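You operate a simulated robot arm through the tools that you are given. There is no shell and no other tool.

You run a simulated two-armed robot. Do the job below in one go: nothing can be reset, and whatever is moved stays where it is left.

Task
Prove that the rig's relief holds the pressure at 150 kPa, then vent.
Fine: set the relief knob first, lock both cam levers on the blue cap, shut the vent, five strokes; the cap stays locked in, the vent ends open.

It is judged by the outcome, as a careful person would: the job done as asked, and still so three seconds after it is handed in. It fails if anything else is knocked over, pushed out of place, dropped, spilled or broken. A push-on lid holds only when it is set on centred and level and pressed home; a screw cap is set on level and turned clockwise until tight.

Robot
Two 7-joint arms with two-finger parallel grippers on one trunk that stands fixed in place. Base frame: the origin is at the foot of the trunk, x ahead of it, y to its left, z up; the work surface is at about z = 870. Units: mm, degrees, N and s.
The left shoulder is at [57, 182, 1164], the right one opposite. With the tool pointing down near the work surface each hand reaches from about 280 to 740 mm from the base axis, measured 20 degrees to its own side. Payload 3.91 kg a hand.
The TCP of each hand is the grasp point between the finger pads, 30 mm short of the fingertips. In the tool frame z runs along the fingers and y along their closing line. Largest opening 110 mm; finger width 20, thickness 10; the body of the gripper, 48 by 112 mm, starts 55 mm behind the TCP.
Orientation is that of the tool frame in the base frame, as [roll, pitch, yaw] about the fixed x, y, z axes, in that order (R = Rz(yaw) Ry(pitch) Rx(roll)). With the fingers straight down and closing along the base's y, the tool's x points along the base's -x, its y along +y and its z along -z.

Tools
- The arms move only by the tool arm_command. It takes "left_moves", "right_moves" or both (then of equal length, played together; a hand with none holds still); each is a list of rows, each a list of 6 numbers: the shift along the tool's x, y, z in m, then the turn, a rotation vector about the tool's x, y, z in degrees. In form: [[tx, ty, tz, wx, wy, wz], ...]. A call has 1 to 20 rows; each row shifts and turns the commanded pose from where the row before left it, along the tool's axes as they then stand. "left_claw" and "right_claw" are, for a hand that has rows, the finger opening in m, from 0 to 0.11, set as the call begins (left out, the last holds). Each row takes 0.2 s and may step no farther than 50 mm and 8.6 degrees from the row before; otherwise, or with a gripper value out of range, the whole call is refused. A pose out of reach is approached as far as the arm can. The call stops where the force on the tool passes 90 N (or 10 N more than at its start, if that is more) or the arm is blocked; 0.2 s more then pass. The fingers move at their own pace (about 72 mm/s each) and stop on an object; they squeeze with about 35 N. The grip force told is the motor's: it shows also when the fingers shut on nothing. Time passes only in rows, and 0.2 s behind the last, so rows that do not move let the fingers close. It gives the time, the measured TCP pose, the force on the tool (base axes), the opening and the grip force at its end, in the units of the frame above (readings bear some noise), with the torque about the TCP (base axes, N m) and any sound that the robot's microphone picked up.
- Cameras (640 x 400 px; columns grow to the right, rows downward): "scene" is now at [168.6, -60.3, 1371.1]; the picture's right is [-0.67, -0.75, 0.00], its down [-0.33, 0.29, -0.90] and it looks along [0.67, -0.60, -0.44] (base axes); focal length 214 px, centre (320, 200). "left" rides on the left gripper at [72, -17, -103] in its tool frame; the picture's right is [0.23, 0.97, 0.00], its down [-0.76, 0.18, -0.62] and it looks along [-0.61, 0.14, 0.78] (tool axes); focal length 222 px, centre (320, 200). "right" rides on the right gripper at [72, 17, -103] in its tool frame; the picture's right is [-0.23, 0.97, 0.00], its down [-0.76, -0.18, -0.62] and it looks along [-0.61, -0.14, 0.78] (tool axes); focal length 222 px, centre (320, 200). There is no depth. A picture from a camera that has moved, and an enlarged one, comes with that camera's place and axes in the base frame and with its lens.
- grab_frame(camera): a new picture of that camera. It takes no simulated time.
- slide_trunk(by): slides the trunk up (or, below 0, down) by that many mm; the arms and the scene camera ride with it, the base frame stays. It gives what a move gives, with no picture.
- head_to(pan, tilt): turns the head with the scene camera to pan (to the left, within 80 degrees either way) and tilt (down, from -29 to 69), counted from straight ahead of the robot. It gives what a move gives.
- inspect(camera, box): a new picture of the part [left, top, right, bottom] of that camera's present view, enlarged. It takes no simulated time.
- close_job(): hands the job in; it is judged then, once.

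Nothing tells you positions but the pictures and the camera data. Unless the task says otherwise, let go and move clear before handing in.

The tools are called after "Emit:" as a command line: name --argument value ..., lists and objects as JSON in quotes. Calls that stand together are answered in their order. arm_command: Moves the arms, as the interface text tells. Its arguments: {"type":"object","properties":{"left_moves":{"type":"array","items":{"type":"array","items":{"type":"number"}}},"left_claw":{"type":"number"},"right_moves":{"type":"array","items":{"type":"array","items":{"type":"number"}}},"right_claw":{"type":"number"}},"required":[]} The other tools are called the same way: slide_trunk (by) slides the trunk up or down; head_to (pan, tilt) turns the head that bears the scene camera; grab_frame (camera) takes a picture; inspect (camera, box) takes an enlarged picture of a part of a camera's view; close_job () hands the job in.

At the start:

```text
t: 0.0
left_position: [360.7, -52.4, 1287.0]
left_tool_rot: [179.9, 0.0, -180.0]
left_force: [0.4, -0.6, -0.4]
left_wrist_torque: [0.02, -0.02, 0.0]
left_gripper_width: 110.2
left_grasp_force: 0.0
right_position: [273.0, -334.1, 1234.5]
right_tool_rot: [180.0, -0.1, 180.0]
right_force: [-0.4, 0.9, -0.5]
right_wrist_torque: [-0.01, 0.02, 0.01]
right_gripper_width: 110.2
right_grasp_force: 0.1
trunk travel left (down, up): [-425.0, 89.0]
head pan, tilt: [-41.7, 25.8]
```

scene: 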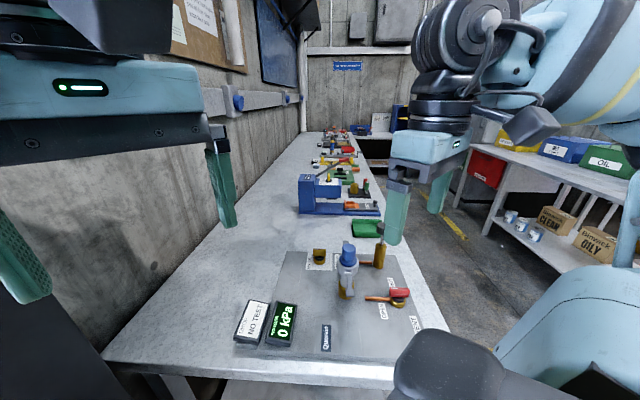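
right: 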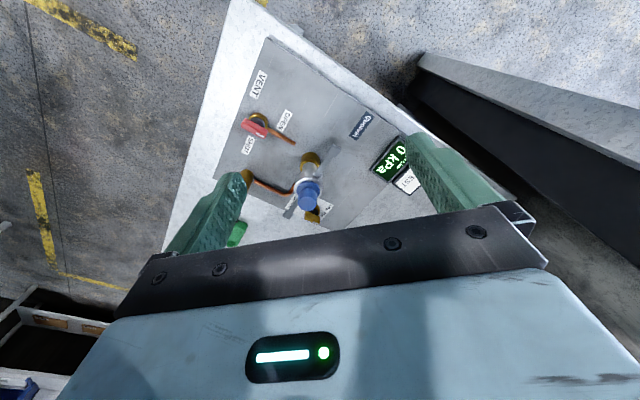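
left: 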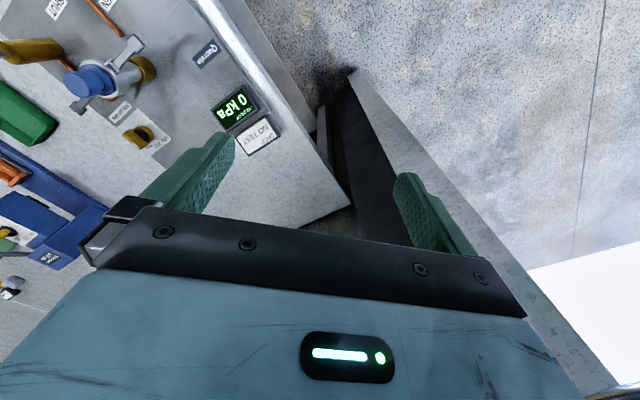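

I see a rig plate with a blue cap on a fitting with two cam levers, a relief knob, a red vent lever, a pump (probably the orange handle) and a gauge reading 0 kPa. I'll take closer looks before moving anything.

Emit:
inspect --camera "scene" --box '[220, 200, 460, 380]'

Emit:
inspect --camera "right" --box '[200, 40, 440, 240]'

Emit:
inspect --camera "left" --box '[0, 0, 280, 180]'

```text
2.22 times, centred on (340, 290) of scene
camera zoom: at [168.6, -60.3, 1371.1], right [-0.67, -0.75, 0.0], down [-0.33, 0.29, -0.9], along [0.67, -0.6, -0.44], focal length 477 px, centre (276, 0)
```

zoom: 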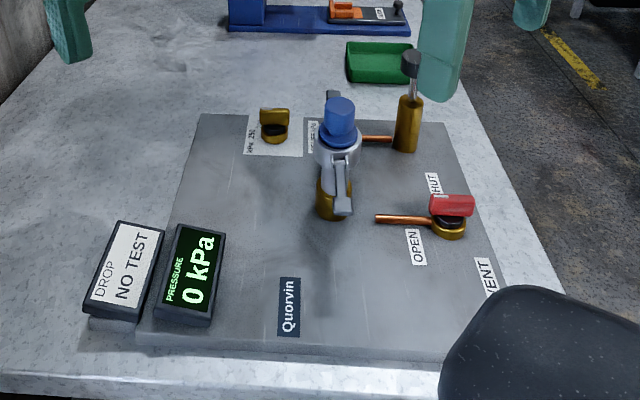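

```text
2.00 times, centred on (320, 140) of right
camera zoom: at [201.4, -318.1, 1338.4], right [0.23, 0.97, 0.0], down [0.76, -0.18, 0.62], along [0.61, -0.14, -0.78], focal length 444 px, centre (320, 320)
```

zoom: 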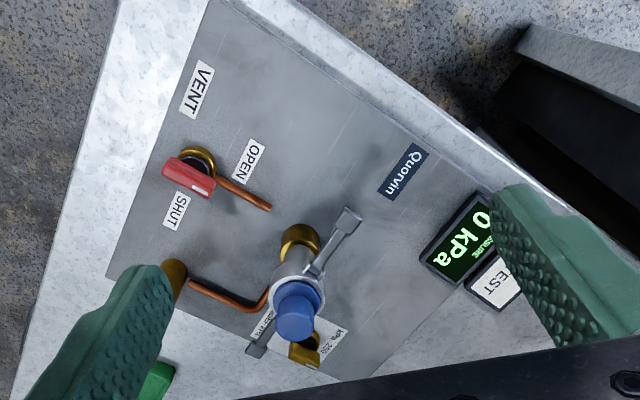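

```text
2.22 times, centred on (140, 90) of left
camera zoom: at [289.4, -69.8, 1388.9], right [-0.23, 0.97, 0.0], down [0.76, 0.18, 0.62], along [0.61, 0.14, -0.78], focal length 494 px, centre (720, 444)
```

zoom: 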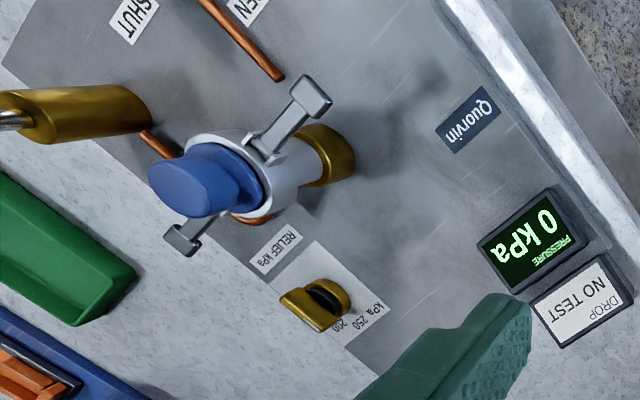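

The rig's parts are roughly at: fitting with blue cap near (432,-390), knob near (582,-425), vent near (320,-464), pump near (438,-549), gauge near (478,-213). I'll zoom in on each one.

Emit:
inspect --camera "scene" --box '[320, 225, 376, 295]'

Emit:
inspect --camera "scene" --box '[300, 235, 348, 275]'

Emit:
inspect --camera "left" --box '[50, 20, 180, 160]'

Emit:
inspect --camera "right" --box '[270, 130, 350, 230]'

Emit:
inspect --camera "scene" --box '[360, 270, 420, 340]'

Emit:
inspect --camera "scene" --box '[350, 210, 400, 270]'

Emit:
inspect --camera "right" --box '[230, 60, 310, 160]'

```text
5.71 times, centred on (348, 260) of scene
camera zoom: at [168.6, -60.3, 1371.1], right [-0.67, -0.75, 0.0], down [-0.33, 0.29, -0.9], along [0.67, -0.6, -0.44], focal length 1226 px, centre (160, -143)
```

zoom: 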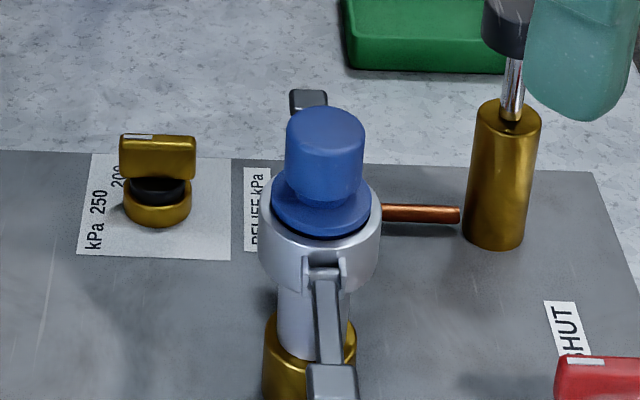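

```text
10.00 times, centred on (324, 255) of scene
camera zoom: at [168.6, -60.3, 1371.1], right [-0.67, -0.75, 0.0], down [-0.33, 0.29, -0.9], along [0.67, -0.6, -0.44], focal length 2145 px, centre (280, -350)
```

zoom: 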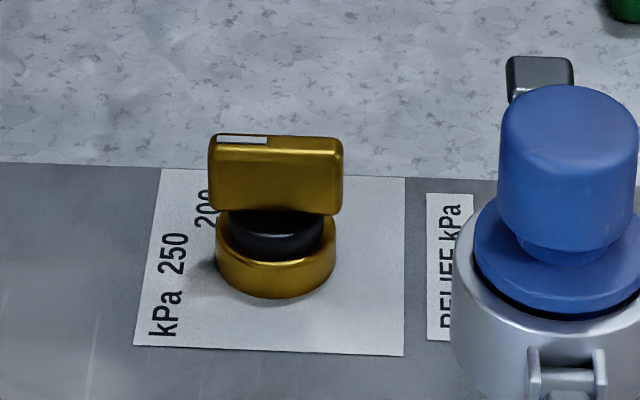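

```text
2.86 times, centred on (115, 90) of left
camera zoom: at [289.4, -69.8, 1388.9], right [-0.23, 0.97, 0.0], down [0.76, 0.18, 0.62], along [0.61, 0.14, -0.78], focal length 635 px, centre (906, 514)
```

zoom: 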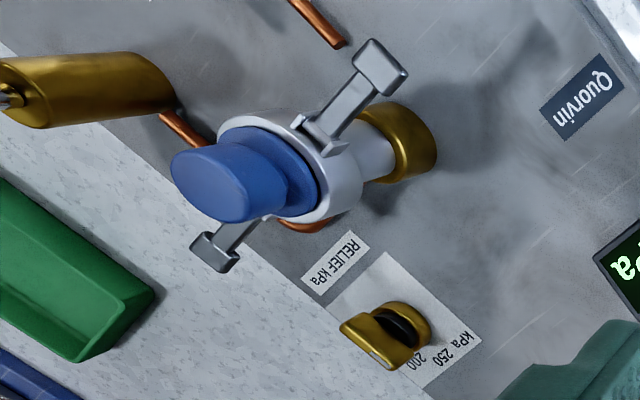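

```text
4.00 times, centred on (310, 180) of right
camera zoom: at [201.4, -318.1, 1338.4], right [0.23, 0.97, 0.0], down [0.76, -0.18, 0.62], along [0.61, -0.14, -0.78], focal length 888 px, centre (360, 280)
```

zoom: 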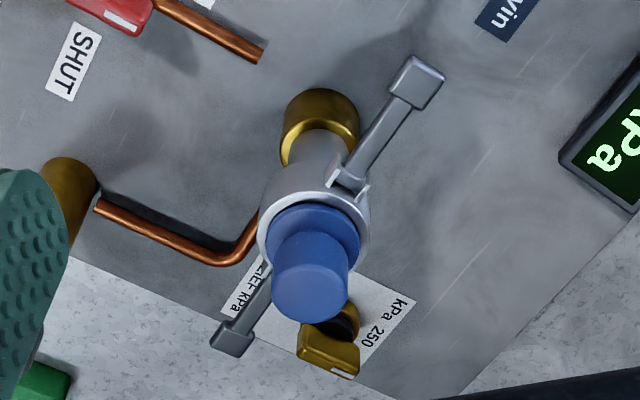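

```text
5.71 times, centred on (390, 305) of scene
camera zoom: at [168.6, -60.3, 1371.1], right [-0.67, -0.75, 0.0], down [-0.33, 0.29, -0.9], along [0.67, -0.6, -0.44], focal length 1226 px, centre (-80, -400)
```

zoom: 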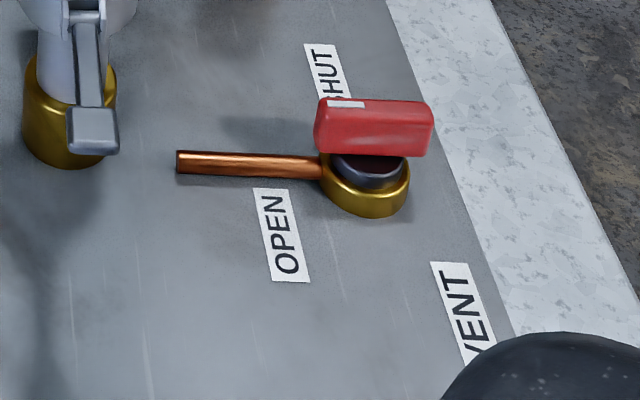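

```text
6.67 times, centred on (375, 240) of scene
camera zoom: at [168.6, -60.3, 1371.1], right [-0.67, -0.75, 0.0], down [-0.33, 0.29, -0.9], along [0.67, -0.6, -0.44], focal length 1430 px, centre (-47, -67)
```

zoom: 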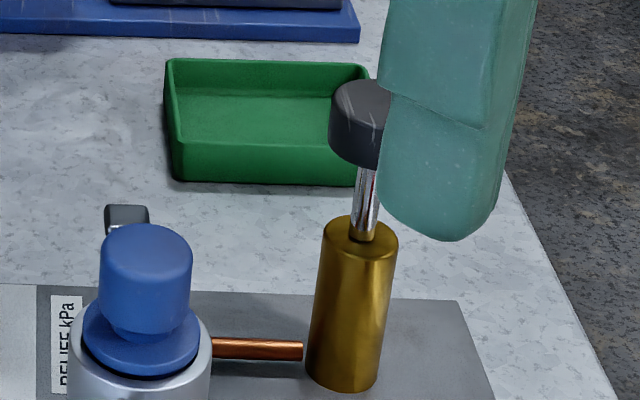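

```text
4.00 times, centred on (270, 110) of right
camera zoom: at [201.4, -318.1, 1338.4], right [0.23, 0.97, 0.0], down [0.76, -0.18, 0.62], along [0.61, -0.14, -0.78], focal length 888 px, centre (520, 560)
```

zoom: 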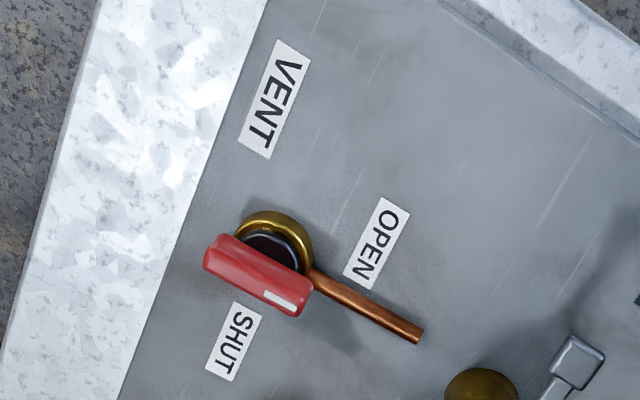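

The cam levers stick out horizontally (pad A near (374,-332,991), pad B near (498,-452,991)), so both are unlocked. I'll move the right hand over the plate, staying above the cap, to see the knob and vent scales from above.

Emit:
arm_command --right_moves '[[-0.03, -0.011, 0.024, 0, 0, 0], [-0.03, -0.011, 0.024, 0, 0, 0], [-0.03, -0.011, 0.024, 0, 0, 0], [-0.017, -0.012, 0.025, 0, 0, 0]]'

Emit:
grab_frame --camera "right"

Emit:
inspect --camera "right" --box '[240, 100, 400, 250]'

Emit:
grab_frame --camera "scene"

```text
t: 1.0
left_position: [362.0, -53.4, 1287.6]
left_tool_rot: [180.0, 0.1, 180.0]
left_force: [0.2, 0.1, -0.3]
left_wrist_torque: [0.0, 0.03, -0.06]
left_gripper_width: 110.0
left_grasp_force: 0.0
right_position: [380.6, -378.9, 1139.9]
right_tool_rot: [-180.0, 0.1, -180.0]
right_force: [-0.8, 0.2, -0.6]
right_wrist_torque: [0.0, 0.03, 0.03]
right_gripper_width: 109.9
right_grasp_force: 0.1
trunk travel left (down, up): [-425.0, 89.0]
head pan, tilt: [-41.7, 25.8]
```

```text
taken
camera right: at [309.4, -361.3, 1242.3], right [0.23, 0.97, 0.0], down [0.76, -0.18, 0.62], along [0.61, -0.14, -0.78], focal length 222 px, centre (320, 200)
```

right: 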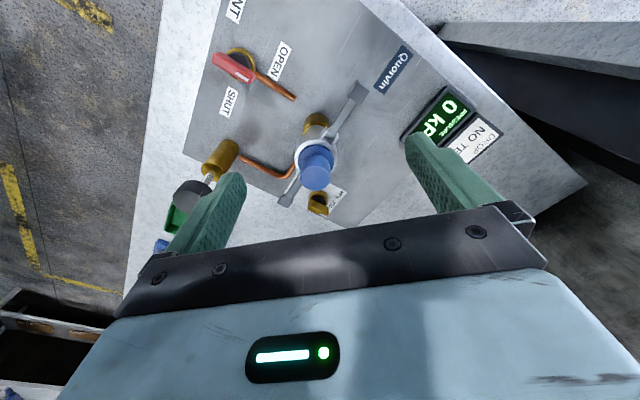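

```text
2.67 times, centred on (320, 175) of right
camera zoom: at [309.4, -361.3, 1242.3], right [0.23, 0.97, 0.0], down [0.76, -0.18, 0.62], along [0.61, -0.14, -0.78], focal length 592 px, centre (320, 267)
```

zoom: 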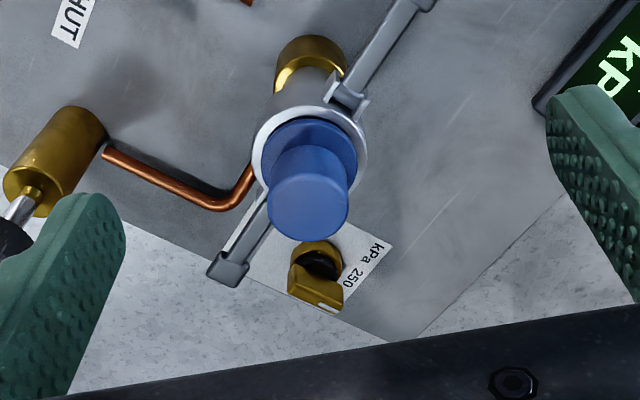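

```text
taken
camera scene: at [168.9, -60.9, 1371.0], right [-0.67, -0.75, 0.0], down [-0.33, 0.29, -0.9], along [0.67, -0.6, -0.44], focal length 214 px, centre (320, 200)
```

scene: 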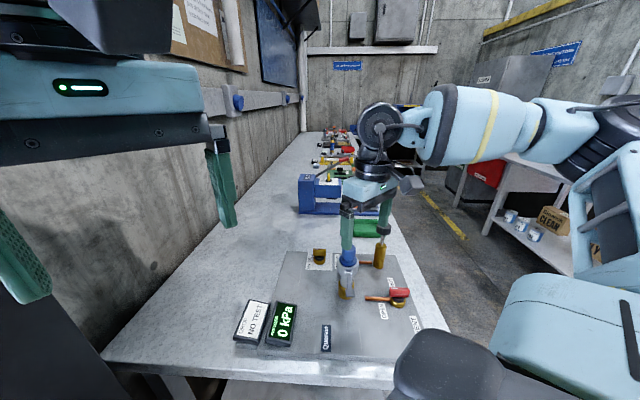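

The cap hides the knob from here, so I'll move the hand sideways and forward.

Emit:
arm_command --right_moves '[[-0.03, 0.03, 0, 0, 0, 0], [-0.03, 0.03, 0, 0, 0, 0], [-0.03, 0.03, 0, 0, 0, 0], [-0.02, 0.02, 0, 0, 0, 0]]'

Emit:
grab_frame --camera "right"

Emit:
inspect --camera "right" --box '[180, 110, 340, 230]'

```text
t: 2.0
left_position: [361.8, -53.1, 1286.9]
left_tool_rot: [-179.9, 0.0, 180.0]
left_force: [0.6, 1.1, -0.5]
left_wrist_torque: [0.0, 0.01, 0.01]
left_gripper_width: 110.0
left_grasp_force: 0.1
right_position: [491.7, -268.2, 1138.1]
right_tool_rot: [-179.9, 0.0, 179.9]
right_force: [0.3, 0.9, -1.2]
right_wrist_torque: [-0.03, -0.05, 0.01]
right_gripper_width: 110.1
right_grasp_force: 0.1
trunk travel left (down, up): [-425.0, 89.0]
head pan, tilt: [-41.7, 25.8]
```

```text
taken
camera right: at [420.8, -251.6, 1242.3], right [0.23, 0.97, 0.0], down [0.76, -0.18, 0.62], along [0.61, -0.14, -0.78], focal length 222 px, centre (320, 200)
```

right: 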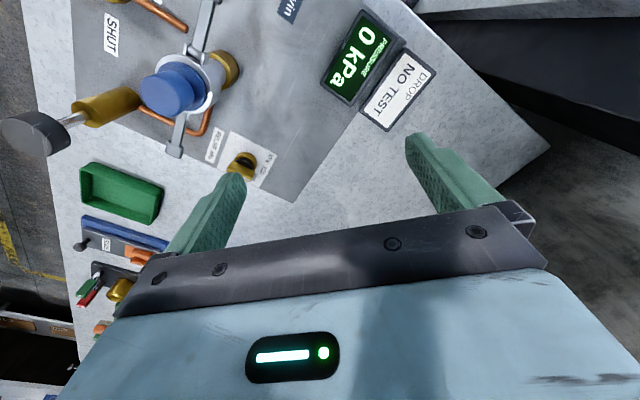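

```text
3.33 times, centred on (260, 170) of right
camera zoom: at [420.8, -251.6, 1242.3], right [0.23, 0.97, 0.0], down [0.76, -0.18, 0.62], along [0.61, -0.14, -0.78], focal length 740 px, centre (520, 300)
```

zoom: 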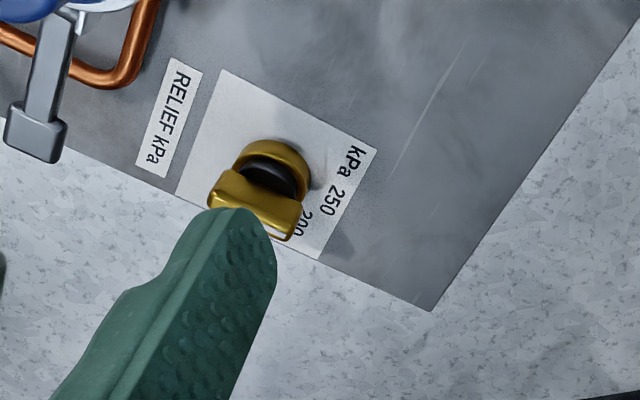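

The pointer seems to sit at 250, and the 150 mark is hidden by the bar. I'll put the wrist camera almost directly above the knob, where "straight down" falls near the top of the picture.

Emit:
arm_command --right_moves '[[-0.02, -0.0346, 0, 0, 0, 0], [-0.02, -0.0346, 0, 0, 0, 0], [-0.02, -0.0346, 0, 0, 0, 0], [-0.02, -0.0346, 0, 0, 0, 0], [-0.02, -0.0346, 0, 0, 0, 0]]'

Emit:
grab_frame --camera "right"

Emit:
inspect --camera "right" --box '[260, 20, 380, 120]'

```text
t: 3.2
left_position: [363.2, -55.3, 1286.2]
left_tool_rot: [179.8, -0.1, 180.0]
left_force: [0.5, 0.0, -0.1]
left_wrist_torque: [0.05, 0.03, 0.0]
left_gripper_width: 110.1
left_grasp_force: 0.1
right_position: [591.2, -443.1, 1135.9]
right_tool_rot: [179.9, 0.0, 179.9]
right_force: [0.4, -0.9, 1.4]
right_wrist_torque: [0.02, 0.02, -0.01]
right_gripper_width: 110.0
right_grasp_force: 0.0
trunk travel left (down, up): [-425.0, 89.0]
head pan, tilt: [-41.7, 25.8]
```

```text
taken
camera right: at [518.5, -428.0, 1239.0], right [0.23, 0.97, 0.0], down [0.76, -0.18, 0.62], along [0.61, -0.14, -0.78], focal length 222 px, centre (320, 200)
```

right: 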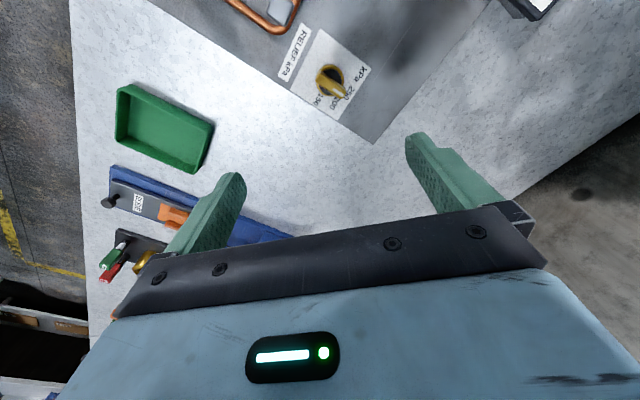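

```text
4.00 times, centred on (320, 70) of right
camera zoom: at [518.5, -428.0, 1239.0], right [0.23, 0.97, 0.0], down [0.76, -0.18, 0.62], along [0.61, -0.14, -0.78], focal length 888 px, centre (320, 720)
```

zoom: 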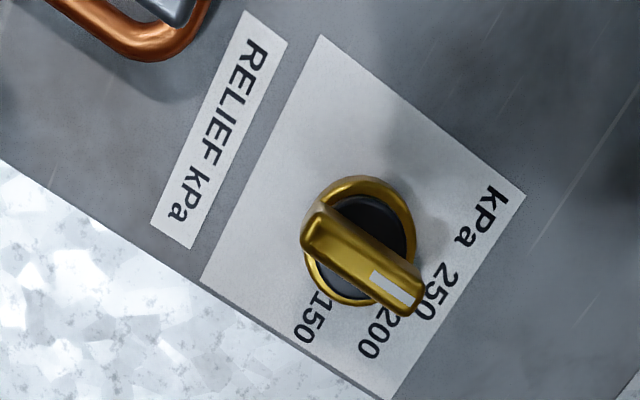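

Now the scale is clear. With the knob centre at about (583,-427), 150 lies at about −45°, 200 at 0° and 250 at +45°. The pointer is on 250, so the knob needs a 90° clockwise turn. I'll line the right hand up across the bar, with yaw turned by +45°, and come down above it.

Emit:
arm_command --right_moves '[[0.0077, 0.0155, 0.02, 0, 0, 0], [0, 0, 0.02, 0, 0, -7.5], [0, 0, 0.02, 0, 0, -7.5], [0, 0, 0.02, 0, 0, -7.5], [0, 0, 0.02, 0, 0, -7.5], [0, 0, 0.02, 0, 0, -7.5], [0, 0, 0.02, 0, 0, -7.5], [0, 0, 0, 0, 0, 0]]' --right_claw 0.07

Emit:
grab_frame --camera "right"

Emit:
inspect --camera "scene" --box '[270, 170, 430, 300]'

```text
t: 5.0
left_position: [361.6, -53.3, 1286.6]
left_tool_rot: [180.0, 0.1, 179.9]
left_force: [0.1, 0.4, 0.6]
left_wrist_torque: [0.0, -0.02, 0.01]
left_gripper_width: 110.1
left_grasp_force: 0.0
right_position: [551.5, -417.1, 1103.4]
right_tool_rot: [176.3, -0.1, -165.7]
right_force: [0.3, 0.0, 0.4]
right_wrist_torque: [0.0, 0.01, 0.01]
right_gripper_width: 69.9
right_grasp_force: 0.1
right hand out of reach, approached as far as the arm can: row 3, 4, 5, 6, 7
trunk travel left (down, up): [-425.0, 89.0]
head pan, tilt: [-41.7, 25.8]
```

```text
taken
camera right: at [480.0, -425.4, 1207.2], right [-0.02, 1.0, 0.06], down [0.79, -0.02, 0.61], along [0.61, 0.06, -0.79], focal length 222 px, centre (320, 200)
```

right: 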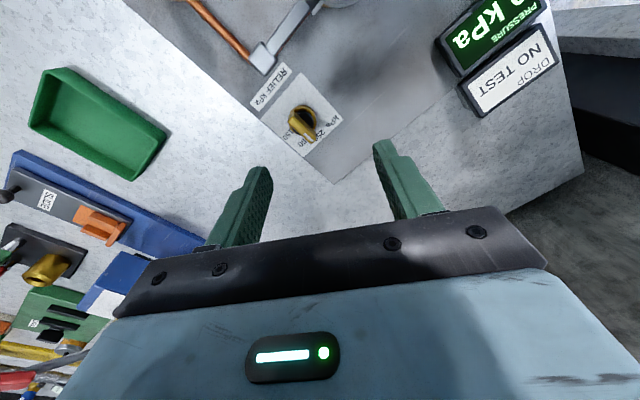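

```text
3.08 times, centred on (350, 235) of scene
camera zoom: at [168.5, -60.6, 1371.1], right [-0.67, -0.75, 0.0], down [-0.32, 0.29, -0.9], along [0.67, -0.6, -0.44], focal length 660 px, centre (228, 92)
```

zoom: 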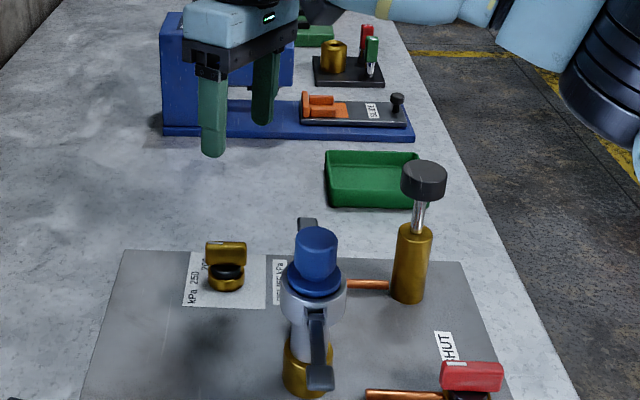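

The hand stalled at about 14° of yaw, which is probably a wrist limit. I'll turn back and see where the commanded pose really stands.

Emit:
arm_command --right_moves '[[0, 0, 0, 0, 0, 7.5], [0, 0, 0, 0, 0, 7.5], [0, 0, 0, 0, 0, 7.5], [0, 0, 0, 0, 0, 7.5], [0, 0, 0, 0, 0, 7.5], [0, 0, 0, 0, 0, 7.5]]'

```text
t: 6.4
left_position: [361.2, -52.4, 1286.9]
left_tool_rot: [179.9, 0.0, -180.0]
left_force: [-0.6, 1.1, -0.3]
left_wrist_torque: [-0.01, -0.03, 0.01]
left_gripper_width: 110.1
left_grasp_force: 0.2
right_position: [551.6, -415.9, 1103.1]
right_tool_rot: [177.5, -2.7, 149.1]
right_force: [0.1, 0.0, -0.1]
right_wrist_torque: [0.0, -0.01, -0.02]
right_gripper_width: 70.2
right_grasp_force: 0.1
trunk travel left (down, up): [-425.0, 89.0]
head pan, tilt: [-41.7, 25.8]
```

The command resumes from the measured pose, and yaw can go the other way. I'll level the tool, bring yaw to 0°, move over the knob and go lower.

Emit:
arm_command --right_moves '[[0, 0, 0, 2.5, -2.7, 0], [0, 0, 0, 0, 0, -7.5], [0, 0, 0, 0, 0, -7.5], [0, 0, 0, 0, 0, -7.5], [0, 0, 0, 0, 0, -8.4], [-0.016, -0.006, 0.03, 0, 0, 0], [-0.016, -0.006, 0.04, 0, 0, 0], [0, 0, 0, 0, 0, 0]]'

```text
t: 8.2
left_position: [361.3, -52.1, 1287.3]
left_tool_rot: [180.0, -0.1, -179.9]
left_force: [-0.2, -0.9, 0.5]
left_wrist_torque: [0.0, -0.01, 0.02]
left_gripper_width: 109.7
left_grasp_force: 0.0
right_position: [582.0, -428.5, 1034.2]
right_tool_rot: [179.9, 0.0, -179.9]
right_force: [0.4, 0.4, -0.4]
right_wrist_torque: [0.0, -0.02, -0.03]
right_gripper_width: 70.0
right_grasp_force: 0.1
trunk travel left (down, up): [-425.0, 89.0]
head pan, tilt: [-41.7, 25.8]
```

Position is good here. I'll test how far yaw can turn the positive way at this height.

Emit:
arm_command --right_moves '[[0, 0, 0, 0, 0, -7.5], [0, 0, 0, 0, 0, -7.5], [0, 0, 0, 0, 0, -7.5], [0, 0, 0, 0, 0, -7.5], [0, 0, 0, 0, 0, -7.5], [0, 0, 0, 0, 0, -7.5]]'

Emit:
grab_frame --camera "right"

```text
t: 9.6
left_position: [358.9, -54.3, 1287.3]
left_tool_rot: [179.9, 0.2, 180.0]
left_force: [0.2, -0.8, 0.3]
left_wrist_torque: [0.03, -0.04, 0.0]
left_gripper_width: 109.9
left_grasp_force: 0.1
right_position: [513.2, -412.6, 1027.2]
right_tool_rot: [176.7, -1.2, -159.7]
right_force: [-1.5, -0.4, 0.4]
right_wrist_torque: [0.02, -0.02, 0.0]
right_gripper_width: 69.8
right_grasp_force: 0.0
right hand out of reach, approached as far as the arm can: row 2, 3, 4, 5, 6
trunk travel left (down, up): [-425.0, 89.0]
head pan, tilt: [-41.7, 25.8]
```

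```text
taken
camera right: at [443.3, -427.0, 1133.8], right [-0.12, 0.99, 0.05], down [0.8, 0.07, 0.59], along [0.59, 0.11, -0.8], focal length 222 px, centre (320, 200)
```

right: 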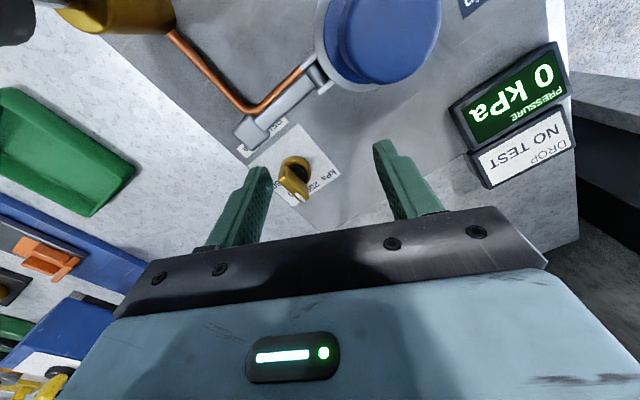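

Lifting away from the coupling first. Then I'll level the tool and test turning the other way, to yaw −135°, which gives the same closing line across the bar.

Emit:
arm_command --right_moves '[[0, 0, -0.05, 0, 0, 0], [0, 0, -0.05, 0, 0, 0], [0, 0, 0, 3.3, -1.2, 8], [0, 0, 0, 0, 0, 8], [0, 0, 0, 0, 0, 8], [0, 0, 0, 0, 0, 8], [0, 0, 0, 0, 0, 8], [0, 0, 0, 0, 0, 8], [0, 0, 0, 0, 0, 8], [0, 0, 0, 0, 0, 8], [0, 0, 0, 0, 0, 8], [0, 0, 0, 0, 0, 8], [0, 0, 0, 0, 0, 8]]'

```text
refused: row 3 steps farther than a row can; nothing moved
```

Emit:
arm_command --right_moves '[[0, 0, -0.05, 0, 0, 0], [0, 0, -0.05, 0, 0, 0], [0, 0, 0, 3.3, -1.2, 0], [0, 0, 0, 0, 0, 8], [0, 0, 0, 0, 0, 8], [0, 0, 0, 0, 0, 8], [0, 0, 0, 0, 0, 8], [0, 0, 0, 0, 0, 8], [0, 0, 0, 0, 0, 8], [0, 0, 0, 0, 0, 8], [0, 0, 0, 0, 0, 8], [0, 0, 0, 0, 0, 8], [0, 0, 0, 0, 0, 8]]'

```text
t: 12.4
left_position: [361.4, -53.3, 1288.0]
left_tool_rot: [180.0, 0.0, -180.0]
left_force: [-1.3, -0.1, 0.2]
left_wrist_torque: [0.02, 0.02, 0.03]
left_gripper_width: 109.9
left_grasp_force: 0.0
right_position: [502.1, -419.1, 1113.3]
right_tool_rot: [-179.9, 0.6, 121.6]
right_force: [-0.6, 0.6, -0.4]
right_wrist_torque: [-0.02, 0.03, 0.01]
right_gripper_width: 69.9
right_grasp_force: 0.0
right hand out of reach, approached as far as the arm can: row 1
trunk travel left (down, up): [-425.0, 89.0]
head pan, tilt: [-41.7, 25.8]
```

Turning that way works. Continuing to −135°.

Emit:
arm_command --right_moves '[[0, 0, 0, 0, 0, 7.66], [0, 0, 0, 0, 0, 7.66], [0, 0, 0, 0, 0, 7.66], [0, 0, 0, 0, 0, 7.66], [0, 0, 0, 0, 0, 7.66], [0, 0, 0, 0, 0, 7.66], [0, 0, 0, 0, 0, 7.66], [0, 0, 0, 0, 0, 7.66], [0, 0, 0, 0, 0, 7.66], [0, 0, 0, 0, 0, 7.66], [0, 0, 0, 0, 0, 0]]'

```text
t: 14.8
left_position: [361.6, -53.4, 1286.9]
left_tool_rot: [179.9, -0.1, 179.9]
left_force: [-0.4, -0.4, 0.1]
left_wrist_torque: [-0.01, 0.03, -0.01]
left_gripper_width: 110.0
left_grasp_force: 0.0
right_position: [500.8, -418.9, 1112.6]
right_tool_rot: [179.3, 0.2, 45.0]
right_force: [-0.9, 1.0, -0.6]
right_wrist_torque: [-0.03, 0.05, 0.03]
right_gripper_width: 70.1
right_grasp_force: 0.1
trunk travel left (down, up): [-425.0, 89.0]
head pan, tilt: [-41.7, 25.8]
```

Reachable. Next I'll move over the knob at a moderate height and dry-run the 90° clockwise turn before gripping.

Emit:
arm_command --right_moves '[[0.0261, 0.0322, 0, 0, 0, 0], [0.0261, 0.0322, 0, 0, 0, 0], [0, 0, 0.05, 0, 0, 0], [0, 0, 0.04, 0, 0, 0], [0, 0, 0, 0, 0, 0]]'

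Emit:
arm_command --right_moves '[[0, 0, 0, 0, 0, 7.5], [0, 0, 0, 0, 0, 7.5], [0, 0, 0, 0, 0, 7.5], [0, 0, 0, 0, 0, 7.5], [0, 0, 0, 0, 0, 7.5], [0, 0, 0, 0, 0, 7.5], [0, 0, 0, 0, 0, 7.5], [0, 0, 0, 0, 0, 7.5], [0, 0, 0, 0, 0, 7.5], [0, 0, 0, 0, 0, 7.5], [0, 0, 0, 0, 0, 7.5], [0, 0, 0, 0, 0, 7.5]]'

Emit:
grab_frame --camera "right"

```text
t: 16.0
left_position: [361.1, -52.8, 1287.5]
left_tool_rot: [-180.0, 0.0, -180.0]
left_force: [0.3, -0.3, 0.1]
left_wrist_torque: [0.04, 0.0, -0.01]
left_gripper_width: 110.0
left_grasp_force: 0.0
right_position: [585.2, -426.6, 1023.9]
right_tool_rot: [179.3, 0.1, 45.1]
right_force: [0.2, -0.1, 0.7]
right_wrist_torque: [0.0, -0.01, 0.01]
right_gripper_width: 69.9
right_grasp_force: 0.1
trunk travel left (down, up): [-425.0, 89.0]
head pan, tilt: [-41.7, 25.8]
```

```text
t: 18.6
left_position: [362.1, -53.6, 1287.4]
left_tool_rot: [179.9, 0.1, 179.9]
left_force: [0.4, 0.4, -0.3]
left_wrist_torque: [0.03, -0.02, 0.03]
left_gripper_width: 110.0
left_grasp_force: 0.1
right_position: [585.1, -428.2, 1023.6]
right_tool_rot: [179.9, -0.6, -45.0]
right_force: [0.1, 0.4, -0.6]
right_wrist_torque: [0.01, -0.01, 0.03]
right_gripper_width: 70.1
right_grasp_force: 0.1
trunk travel left (down, up): [-425.0, 89.0]
head pan, tilt: [-41.7, 25.8]
```

```text
taken
camera right: at [624.0, -491.2, 1127.7], right [-0.85, -0.53, 0.0], down [-0.42, 0.67, 0.61], along [-0.32, 0.52, -0.79], focal length 222 px, centre (320, 200)
```

right: 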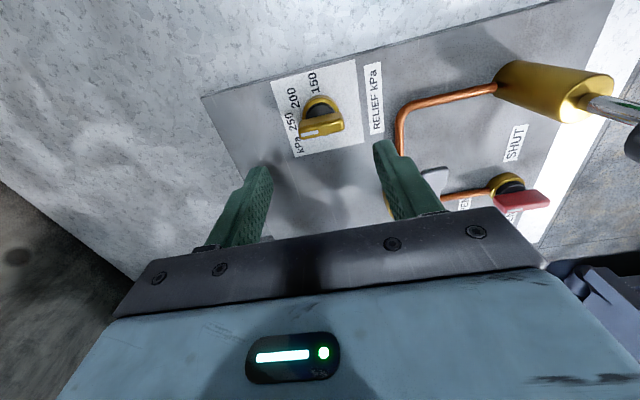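

Emit:
inspect --camera "right" --box '[260, 50, 390, 170]'

```text
3.33 times, centred on (325, 110) of right
camera zoom: at [624.0, -491.2, 1127.7], right [-0.85, -0.53, 0.0], down [-0.42, 0.67, 0.61], along [-0.32, 0.52, -0.79], focal length 740 px, centre (303, 500)
```

zoom: 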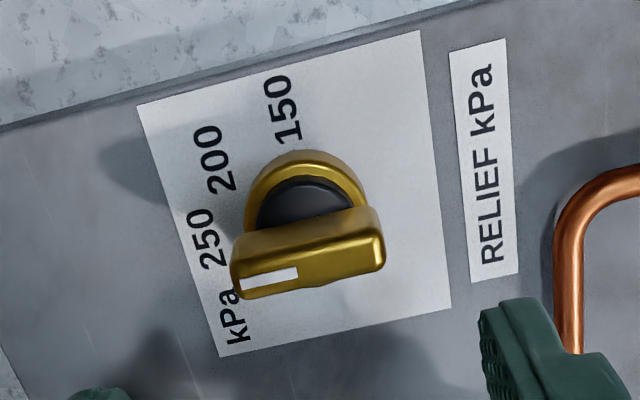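

The dry run worked. Turning back to −135° and coming down over the bar, with fingertips just above the brass ring.

Emit:
arm_command --right_moves '[[0, 0, 0, 0, 0, -7.5], [0, 0, 0, 0, 0, -7.5], [0, 0, 0, 0, 0, -7.5], [0, 0, 0, 0, 0, -7.5], [0, 0, 0, 0, 0, -7.5], [0, 0, 0, 0, 0, -7.5], [0, 0, 0, 0, 0, -7.5], [0, 0, 0, 0, 0, -7.5], [0, 0, 0, 0, 0, -7.5], [0, 0, 0, 0, 0, -7.5], [0, 0, 0, 0, 0, -7.5], [0, 0, 0, 0, 0, -7.5], [-0.0018, 0.0008, 0.025, 0, 0, 0], [0, 0, 0.025, 0, 0, 0], [0, 0, 0, 0, 0, 0]]'

Emit:
grab_frame --camera "right"

Emit:
inspect --camera "scene" --box '[270, 190, 390, 290]'

```text
t: 21.8
left_position: [361.9, -52.9, 1287.2]
left_tool_rot: [-180.0, -0.1, -180.0]
left_force: [-0.1, 0.3, 0.3]
left_wrist_torque: [0.0, 0.01, -0.01]
left_gripper_width: 109.8
left_grasp_force: 0.0
right_position: [582.7, -428.7, 971.6]
right_tool_rot: [179.4, 0.2, 45.2]
right_force: [0.1, -0.2, -0.4]
right_wrist_torque: [0.01, 0.05, 0.0]
right_gripper_width: 70.0
right_grasp_force: 0.1
trunk travel left (down, up): [-425.0, 89.0]
head pan, tilt: [-41.7, 25.8]
```

```text
taken
camera right: at [645.8, -389.4, 1076.1], right [0.53, -0.85, 0.01], down [-0.67, -0.41, 0.62], along [-0.52, -0.34, -0.78], focal length 222 px, centre (320, 200)
```

right: 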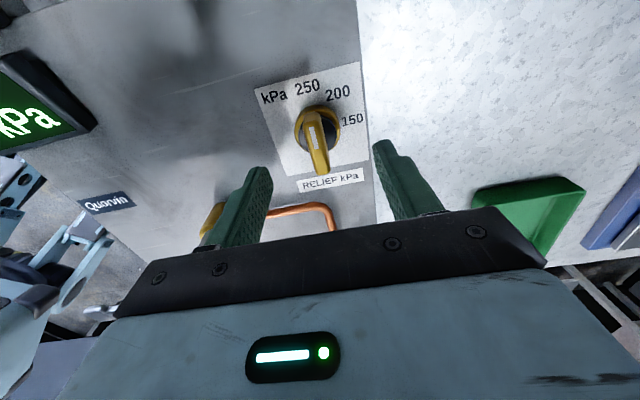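

```text
4.00 times, centred on (330, 240) of scene
camera zoom: at [168.3, -60.2, 1371.2], right [-0.67, -0.75, 0.0], down [-0.32, 0.29, -0.9], along [0.67, -0.6, -0.44], focal length 858 px, centre (280, 40)
```

zoom: 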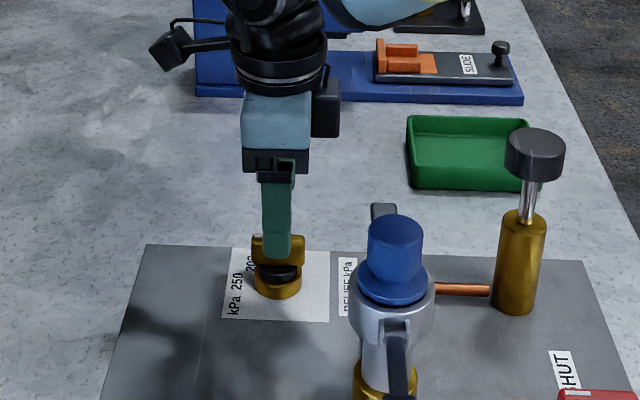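

Emit:
inspect --camera "right" --box '[250, 60, 390, 200]'

```text
2.86 times, centred on (320, 130) of right
camera zoom: at [645.8, -389.4, 1076.1], right [0.53, -0.85, 0.01], down [-0.67, -0.41, 0.62], along [-0.52, -0.34, -0.78], focal length 635 px, centre (320, 400)
```

zoom: 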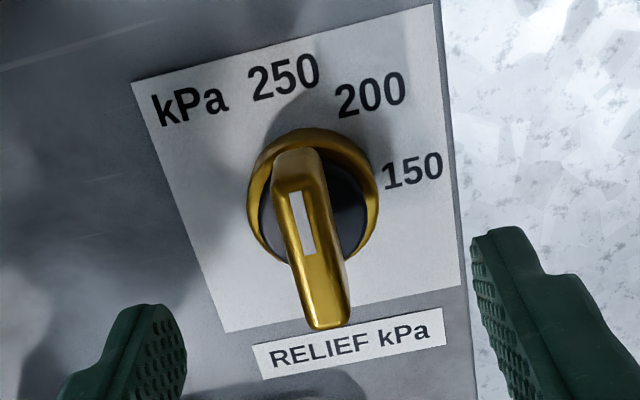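

The bar is aligned with the fingers and nearly centred. Descending the last 37 mm and closing.

Emit:
arm_command --right_moves '[[0.0025, -0.0005, 0.018, 0, 0, 0], [0, 0, 0.018, 0, 0, 0], [0, 0, 0, 0, 0, 0]]'

Emit:
grab_frame --camera "right"

Emit:
inspect --camera "scene" --box '[290, 200, 390, 290]'

```text
t: 22.6
left_position: [361.7, -53.1, 1287.1]
left_tool_rot: [179.9, 0.1, 179.9]
left_force: [0.2, -0.2, -0.3]
left_wrist_torque: [-0.03, 0.01, 0.04]
left_gripper_width: 110.4
left_grasp_force: 0.1
right_position: [584.1, -426.6, 937.6]
right_tool_rot: [179.3, 0.4, 45.2]
right_force: [-0.1, 0.6, 0.2]
right_wrist_torque: [-0.02, 0.0, 0.01]
right_gripper_width: 70.0
right_grasp_force: 0.0
trunk travel left (down, up): [-425.0, 89.0]
head pan, tilt: [-41.7, 25.8]
```

```text
taken
camera right: at [647.6, -387.0, 1041.1], right [0.53, -0.85, 0.01], down [-0.67, -0.41, 0.62], along [-0.52, -0.34, -0.78], focal length 222 px, centre (320, 200)
```

right: 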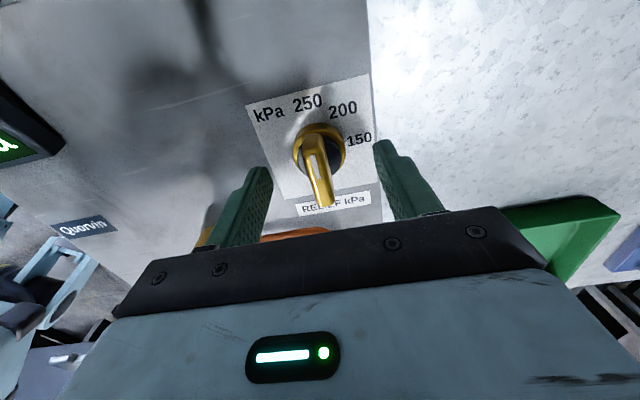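

```text
4.44 times, centred on (340, 245) of scene
camera zoom: at [168.4, -60.1, 1371.2], right [-0.67, -0.75, 0.0], down [-0.32, 0.29, -0.9], along [0.67, -0.6, -0.44], focal length 953 px, centre (231, 0)
```

zoom: 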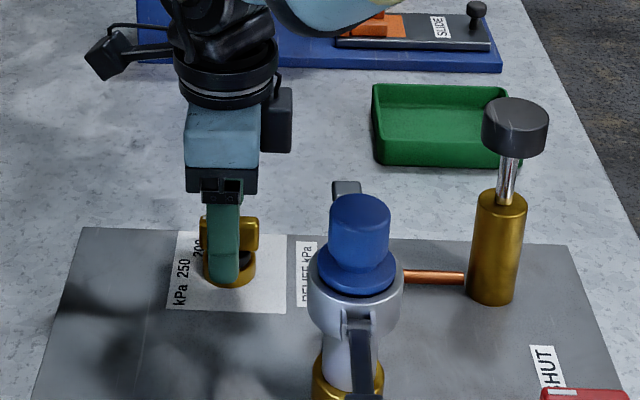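

Fingers straddle the bar. Closing.

Emit:
arm_command --right_moves '[[0, 0, 0, 0, 0, 0], [0, 0, 0, 0, 0, 0], [0, 0, 0, 0, 0, 0], [0, 0, 0, 0, 0, 0]]' --right_claw 0.0

Emit:
inspect --camera "right" --box '[250, 80, 390, 240]'

```text
t: 23.6
left_position: [361.6, -52.9, 1286.4]
left_tool_rot: [-180.0, 0.0, -180.0]
left_force: [0.1, 0.0, 0.1]
left_wrist_torque: [0.01, -0.03, 0.03]
left_gripper_width: 110.0
left_grasp_force: 0.1
right_position: [584.3, -427.1, 937.9]
right_tool_rot: [179.5, 0.1, 45.2]
right_force: [-4.5, 3.4, -0.6]
right_wrist_torque: [0.68, 0.73, -0.15]
right_gripper_width: 12.9
right_grasp_force: 45.9
trunk travel left (down, up): [-425.0, 89.0]
head pan, tilt: [-41.7, 25.8]
```

```text
2.50 times, centred on (320, 160) of right
camera zoom: at [647.3, -386.6, 1041.0], right [0.53, -0.85, 0.01], down [-0.67, -0.41, 0.62], along [-0.53, -0.34, -0.78], focal length 555 px, centre (320, 300)
```

zoom: 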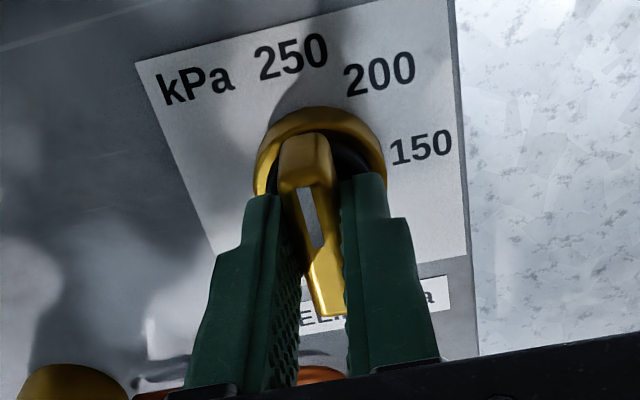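

Gripped (12.9 mm). Turning 45° clockwise and checking.

Emit:
arm_command --right_moves '[[0, 0, 0, 0, 0, 5], [0, 0, 0, 0, 0, 5], [0, 0, 0, 0, 0, 5], [0, 0, 0, 0, 0, 5], [0, 0, 0, 0, 0, 5], [0, 0, 0, 0, 0, 5], [0, 0, 0, 0, 0, 5], [0, 0, 0, 0, 0, 5], [0, 0, 0, 0, 0, 5]]'

Emit:
inspect --camera "right" --box '[250, 80, 390, 240]'

```text
t: 25.6
left_position: [360.4, -52.7, 1286.3]
left_tool_rot: [-179.9, 0.0, 180.0]
left_force: [-0.3, 0.2, 0.2]
left_wrist_torque: [0.0, 0.03, 0.0]
left_gripper_width: 110.0
left_grasp_force: 0.0
right_position: [584.5, -427.8, 937.2]
right_tool_rot: [179.4, -0.4, 0.0]
right_force: [-12.1, 11.7, -4.4]
right_wrist_torque: [1.19, 1.52, -0.02]
right_gripper_width: 13.4
right_grasp_force: 45.0
trunk travel left (down, up): [-425.0, 89.0]
head pan, tilt: [-41.7, 25.8]
```

```text
2.50 times, centred on (320, 160) of right
camera zoom: at [657.1, -444.0, 1041.7], right [-0.23, -0.97, 0.01], down [-0.77, 0.18, 0.62], along [-0.6, 0.13, -0.79], focal length 555 px, centre (320, 300)
```

zoom: 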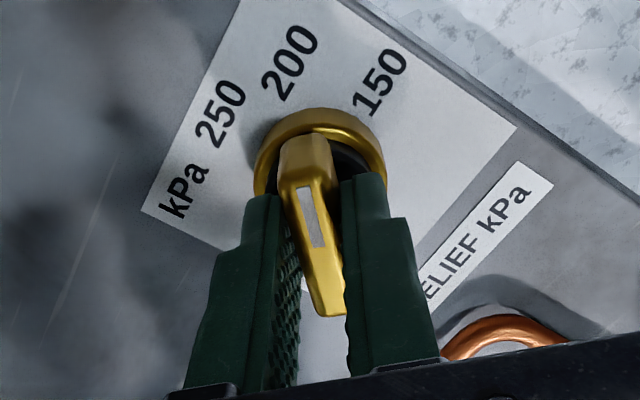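

The knob follows the turn. I'll ease off the side load slightly and turn the other 45°.

Emit:
arm_command --right_moves '[[-0.0012, -0.0012, 0, 0, 0, 0], [0, 0, 0, 0, 0, 5], [0, 0, 0, 0, 0, 5], [0, 0, 0, 0, 0, 5], [0, 0, 0, 0, 0, 5], [0, 0, 0, 0, 0, 5], [0, 0, 0, 0, 0, 5], [0, 0, 0, 0, 0, 5], [0, 0, 0, 0, 0, 5], [0, 0, 0, 0, 0, 5], [0, 0, 0, 0, 0, 0]]'

Emit:
inspect --camera "right" --box '[250, 80, 390, 240]'

```text
t: 28.0
left_position: [360.7, -54.9, 1286.5]
left_tool_rot: [179.9, 0.1, -179.9]
left_force: [0.0, 0.2, -0.3]
left_wrist_torque: [-0.01, 0.0, 0.01]
left_gripper_width: 110.3
left_grasp_force: 0.1
right_position: [584.6, -429.5, 936.6]
right_tool_rot: [179.9, -0.7, -44.9]
right_force: [-7.1, -17.0, 4.6]
right_wrist_torque: [0.11, 0.34, 0.01]
right_gripper_width: 12.6
right_grasp_force: 45.0
trunk travel left (down, up): [-425.0, 89.0]
head pan, tilt: [-41.7, 25.8]
```

```text
2.50 times, centred on (320, 160) of right
camera zoom: at [623.3, -491.5, 1042.2], right [-0.85, -0.53, 0.0], down [-0.42, 0.67, 0.61], along [-0.32, 0.52, -0.79], focal length 555 px, centre (320, 300)
```

zoom: 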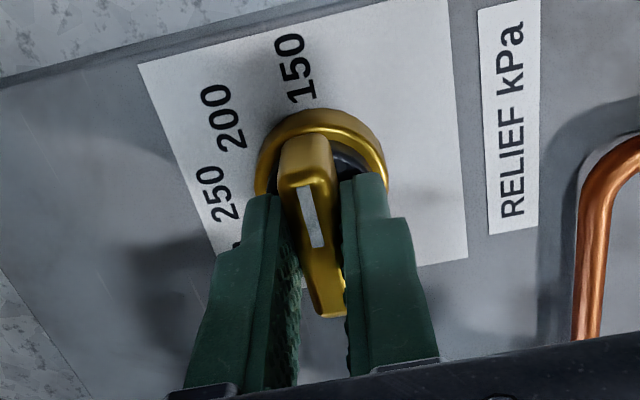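

The pointer now bears to 150 just as it did to 250 before. Releasing, lifting and checking.

Emit:
arm_command --right_moves '[[0, 0, 0, 0, 0, 0], [0, 0, 0, 0, 0, 0], [0, 0, 0, 0, 0, 0]]' --right_claw 0.07

Emit:
arm_command --right_moves '[[0, 0, -0.03, 0, 0, 0], [0, 0, -0.04, 0, 0, 0], [0, 0, -0.04, 0, 0, 0], [0, 0, -0.04, 0, 0, 0]]'

Emit:
grab_frame --camera "right"

Emit:
inspect --camera "right" --box '[260, 30, 380, 150]'

```text
t: 28.8
left_position: [361.0, -52.4, 1286.2]
left_tool_rot: [180.0, 0.0, 180.0]
left_force: [-0.8, 0.4, 0.0]
left_wrist_torque: [0.01, 0.02, -0.02]
left_gripper_width: 109.9
left_grasp_force: 0.1
right_position: [585.5, -426.5, 937.5]
right_tool_rot: [179.8, -0.7, -44.7]
right_force: [-0.1, 0.3, 0.0]
right_wrist_torque: [0.02, -0.03, 0.0]
right_gripper_width: 69.9
right_grasp_force: 0.0
trunk travel left (down, up): [-425.0, 89.0]
head pan, tilt: [-41.7, 25.8]
```

```text
t: 29.8
left_position: [360.7, -53.6, 1287.6]
left_tool_rot: [-179.9, 0.0, 179.9]
left_force: [-1.2, -0.4, -0.4]
left_wrist_torque: [-0.01, -0.05, 0.03]
left_gripper_width: 110.5
left_grasp_force: 0.1
right_position: [585.0, -425.8, 1088.4]
right_tool_rot: [179.8, -0.7, -44.8]
right_force: [-1.1, 0.1, 0.3]
right_wrist_torque: [0.0, 0.0, -0.02]
right_gripper_width: 70.0
right_grasp_force: 0.1
trunk travel left (down, up): [-425.0, 89.0]
head pan, tilt: [-41.7, 25.8]
```

```text
taken
camera right: at [624.5, -489.4, 1193.9], right [-0.85, -0.53, 0.0], down [-0.42, 0.67, 0.61], along [-0.33, 0.52, -0.79], focal length 222 px, centre (320, 200)
```

right: 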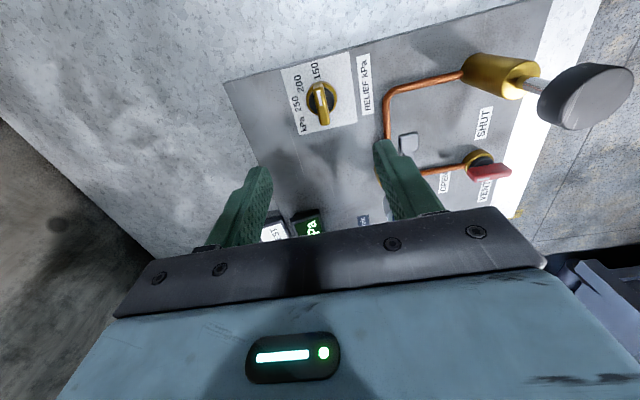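

```text
3.33 times, centred on (320, 90) of right
camera zoom: at [624.5, -489.4, 1193.9], right [-0.85, -0.53, 0.0], down [-0.42, 0.67, 0.61], along [-0.33, 0.52, -0.79], focal length 740 px, centre (320, 567)
```

zoom: 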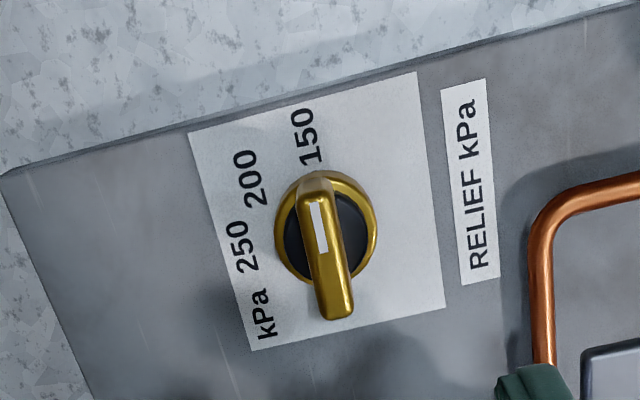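

Emit:
inspect --camera "right" --box '[290, 50, 360, 140]'

```text
4.44 times, centred on (325, 95) of right
camera zoom: at [624.5, -489.4, 1193.9], right [-0.85, -0.53, 0.0], down [-0.42, 0.67, 0.61], along [-0.33, 0.52, -0.79], focal length 987 px, centre (298, 667)
```

zoom: 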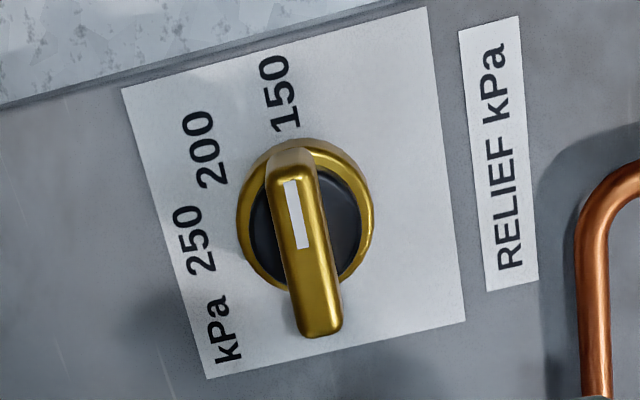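

The knob is set at 150. Next is lever B, the outer one. I'll close the fingers, move to its outer side at r≈96 mm from the coupling axis, and tilt 20° so the hand body leans away from the cap.

Emit:
arm_command --right_moves '[[-0.01715, 0.0412, 0, 0, 0, 0], [-0.01715, 0.0412, 0, 0, 0, 0], [0, 0, 0, 0, -6.67, 0], [0, 0, 0, 0, -6.67, 0], [0, 0, 0, 0, -6.66, 0], [0, 0, 0, 0, 0, 0]]' --right_claw 0.0

Emit:
grab_frame --camera "right"

Emit:
inspect --camera "scene" --box '[290, 180, 410, 300]'

```text
t: 31.2
left_position: [361.3, -51.9, 1286.9]
left_tool_rot: [180.0, 0.1, -179.9]
left_force: [0.1, -0.6, 0.4]
left_wrist_torque: [-0.01, 0.01, -0.01]
left_gripper_width: 110.3
left_grasp_force: 0.0
right_position: [501.2, -460.9, 1087.4]
right_tool_rot: [179.9, 19.4, -44.8]
right_force: [0.7, 0.2, 0.8]
right_wrist_torque: [-0.02, 0.03, 0.0]
right_gripper_width: 0.0
right_grasp_force: 35.2
trunk travel left (down, up): [-425.0, 89.0]
head pan, tilt: [-41.7, 25.8]
```

```text
taken
camera right: at [562.9, -545.2, 1161.3], right [-0.84, -0.54, 0.08], down [-0.24, 0.49, 0.84], along [-0.49, 0.69, -0.54], focal length 222 px, centre (320, 200)
```

right: 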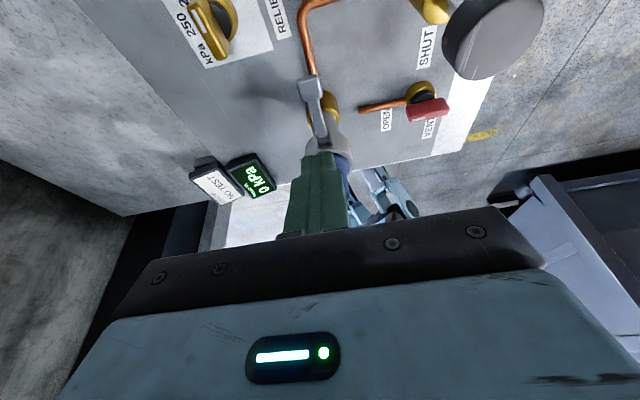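

```text
3.33 times, centred on (350, 240) of scene
camera zoom: at [168.0, -60.1, 1371.2], right [-0.67, -0.75, 0.0], down [-0.32, 0.29, -0.9], along [0.67, -0.6, -0.43], focal length 715 px, centre (220, 67)
```

zoom: 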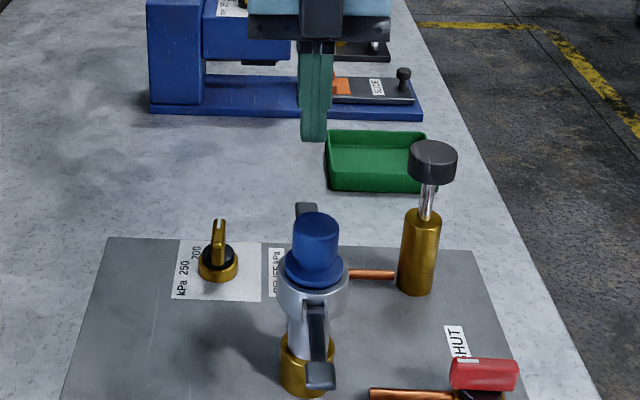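

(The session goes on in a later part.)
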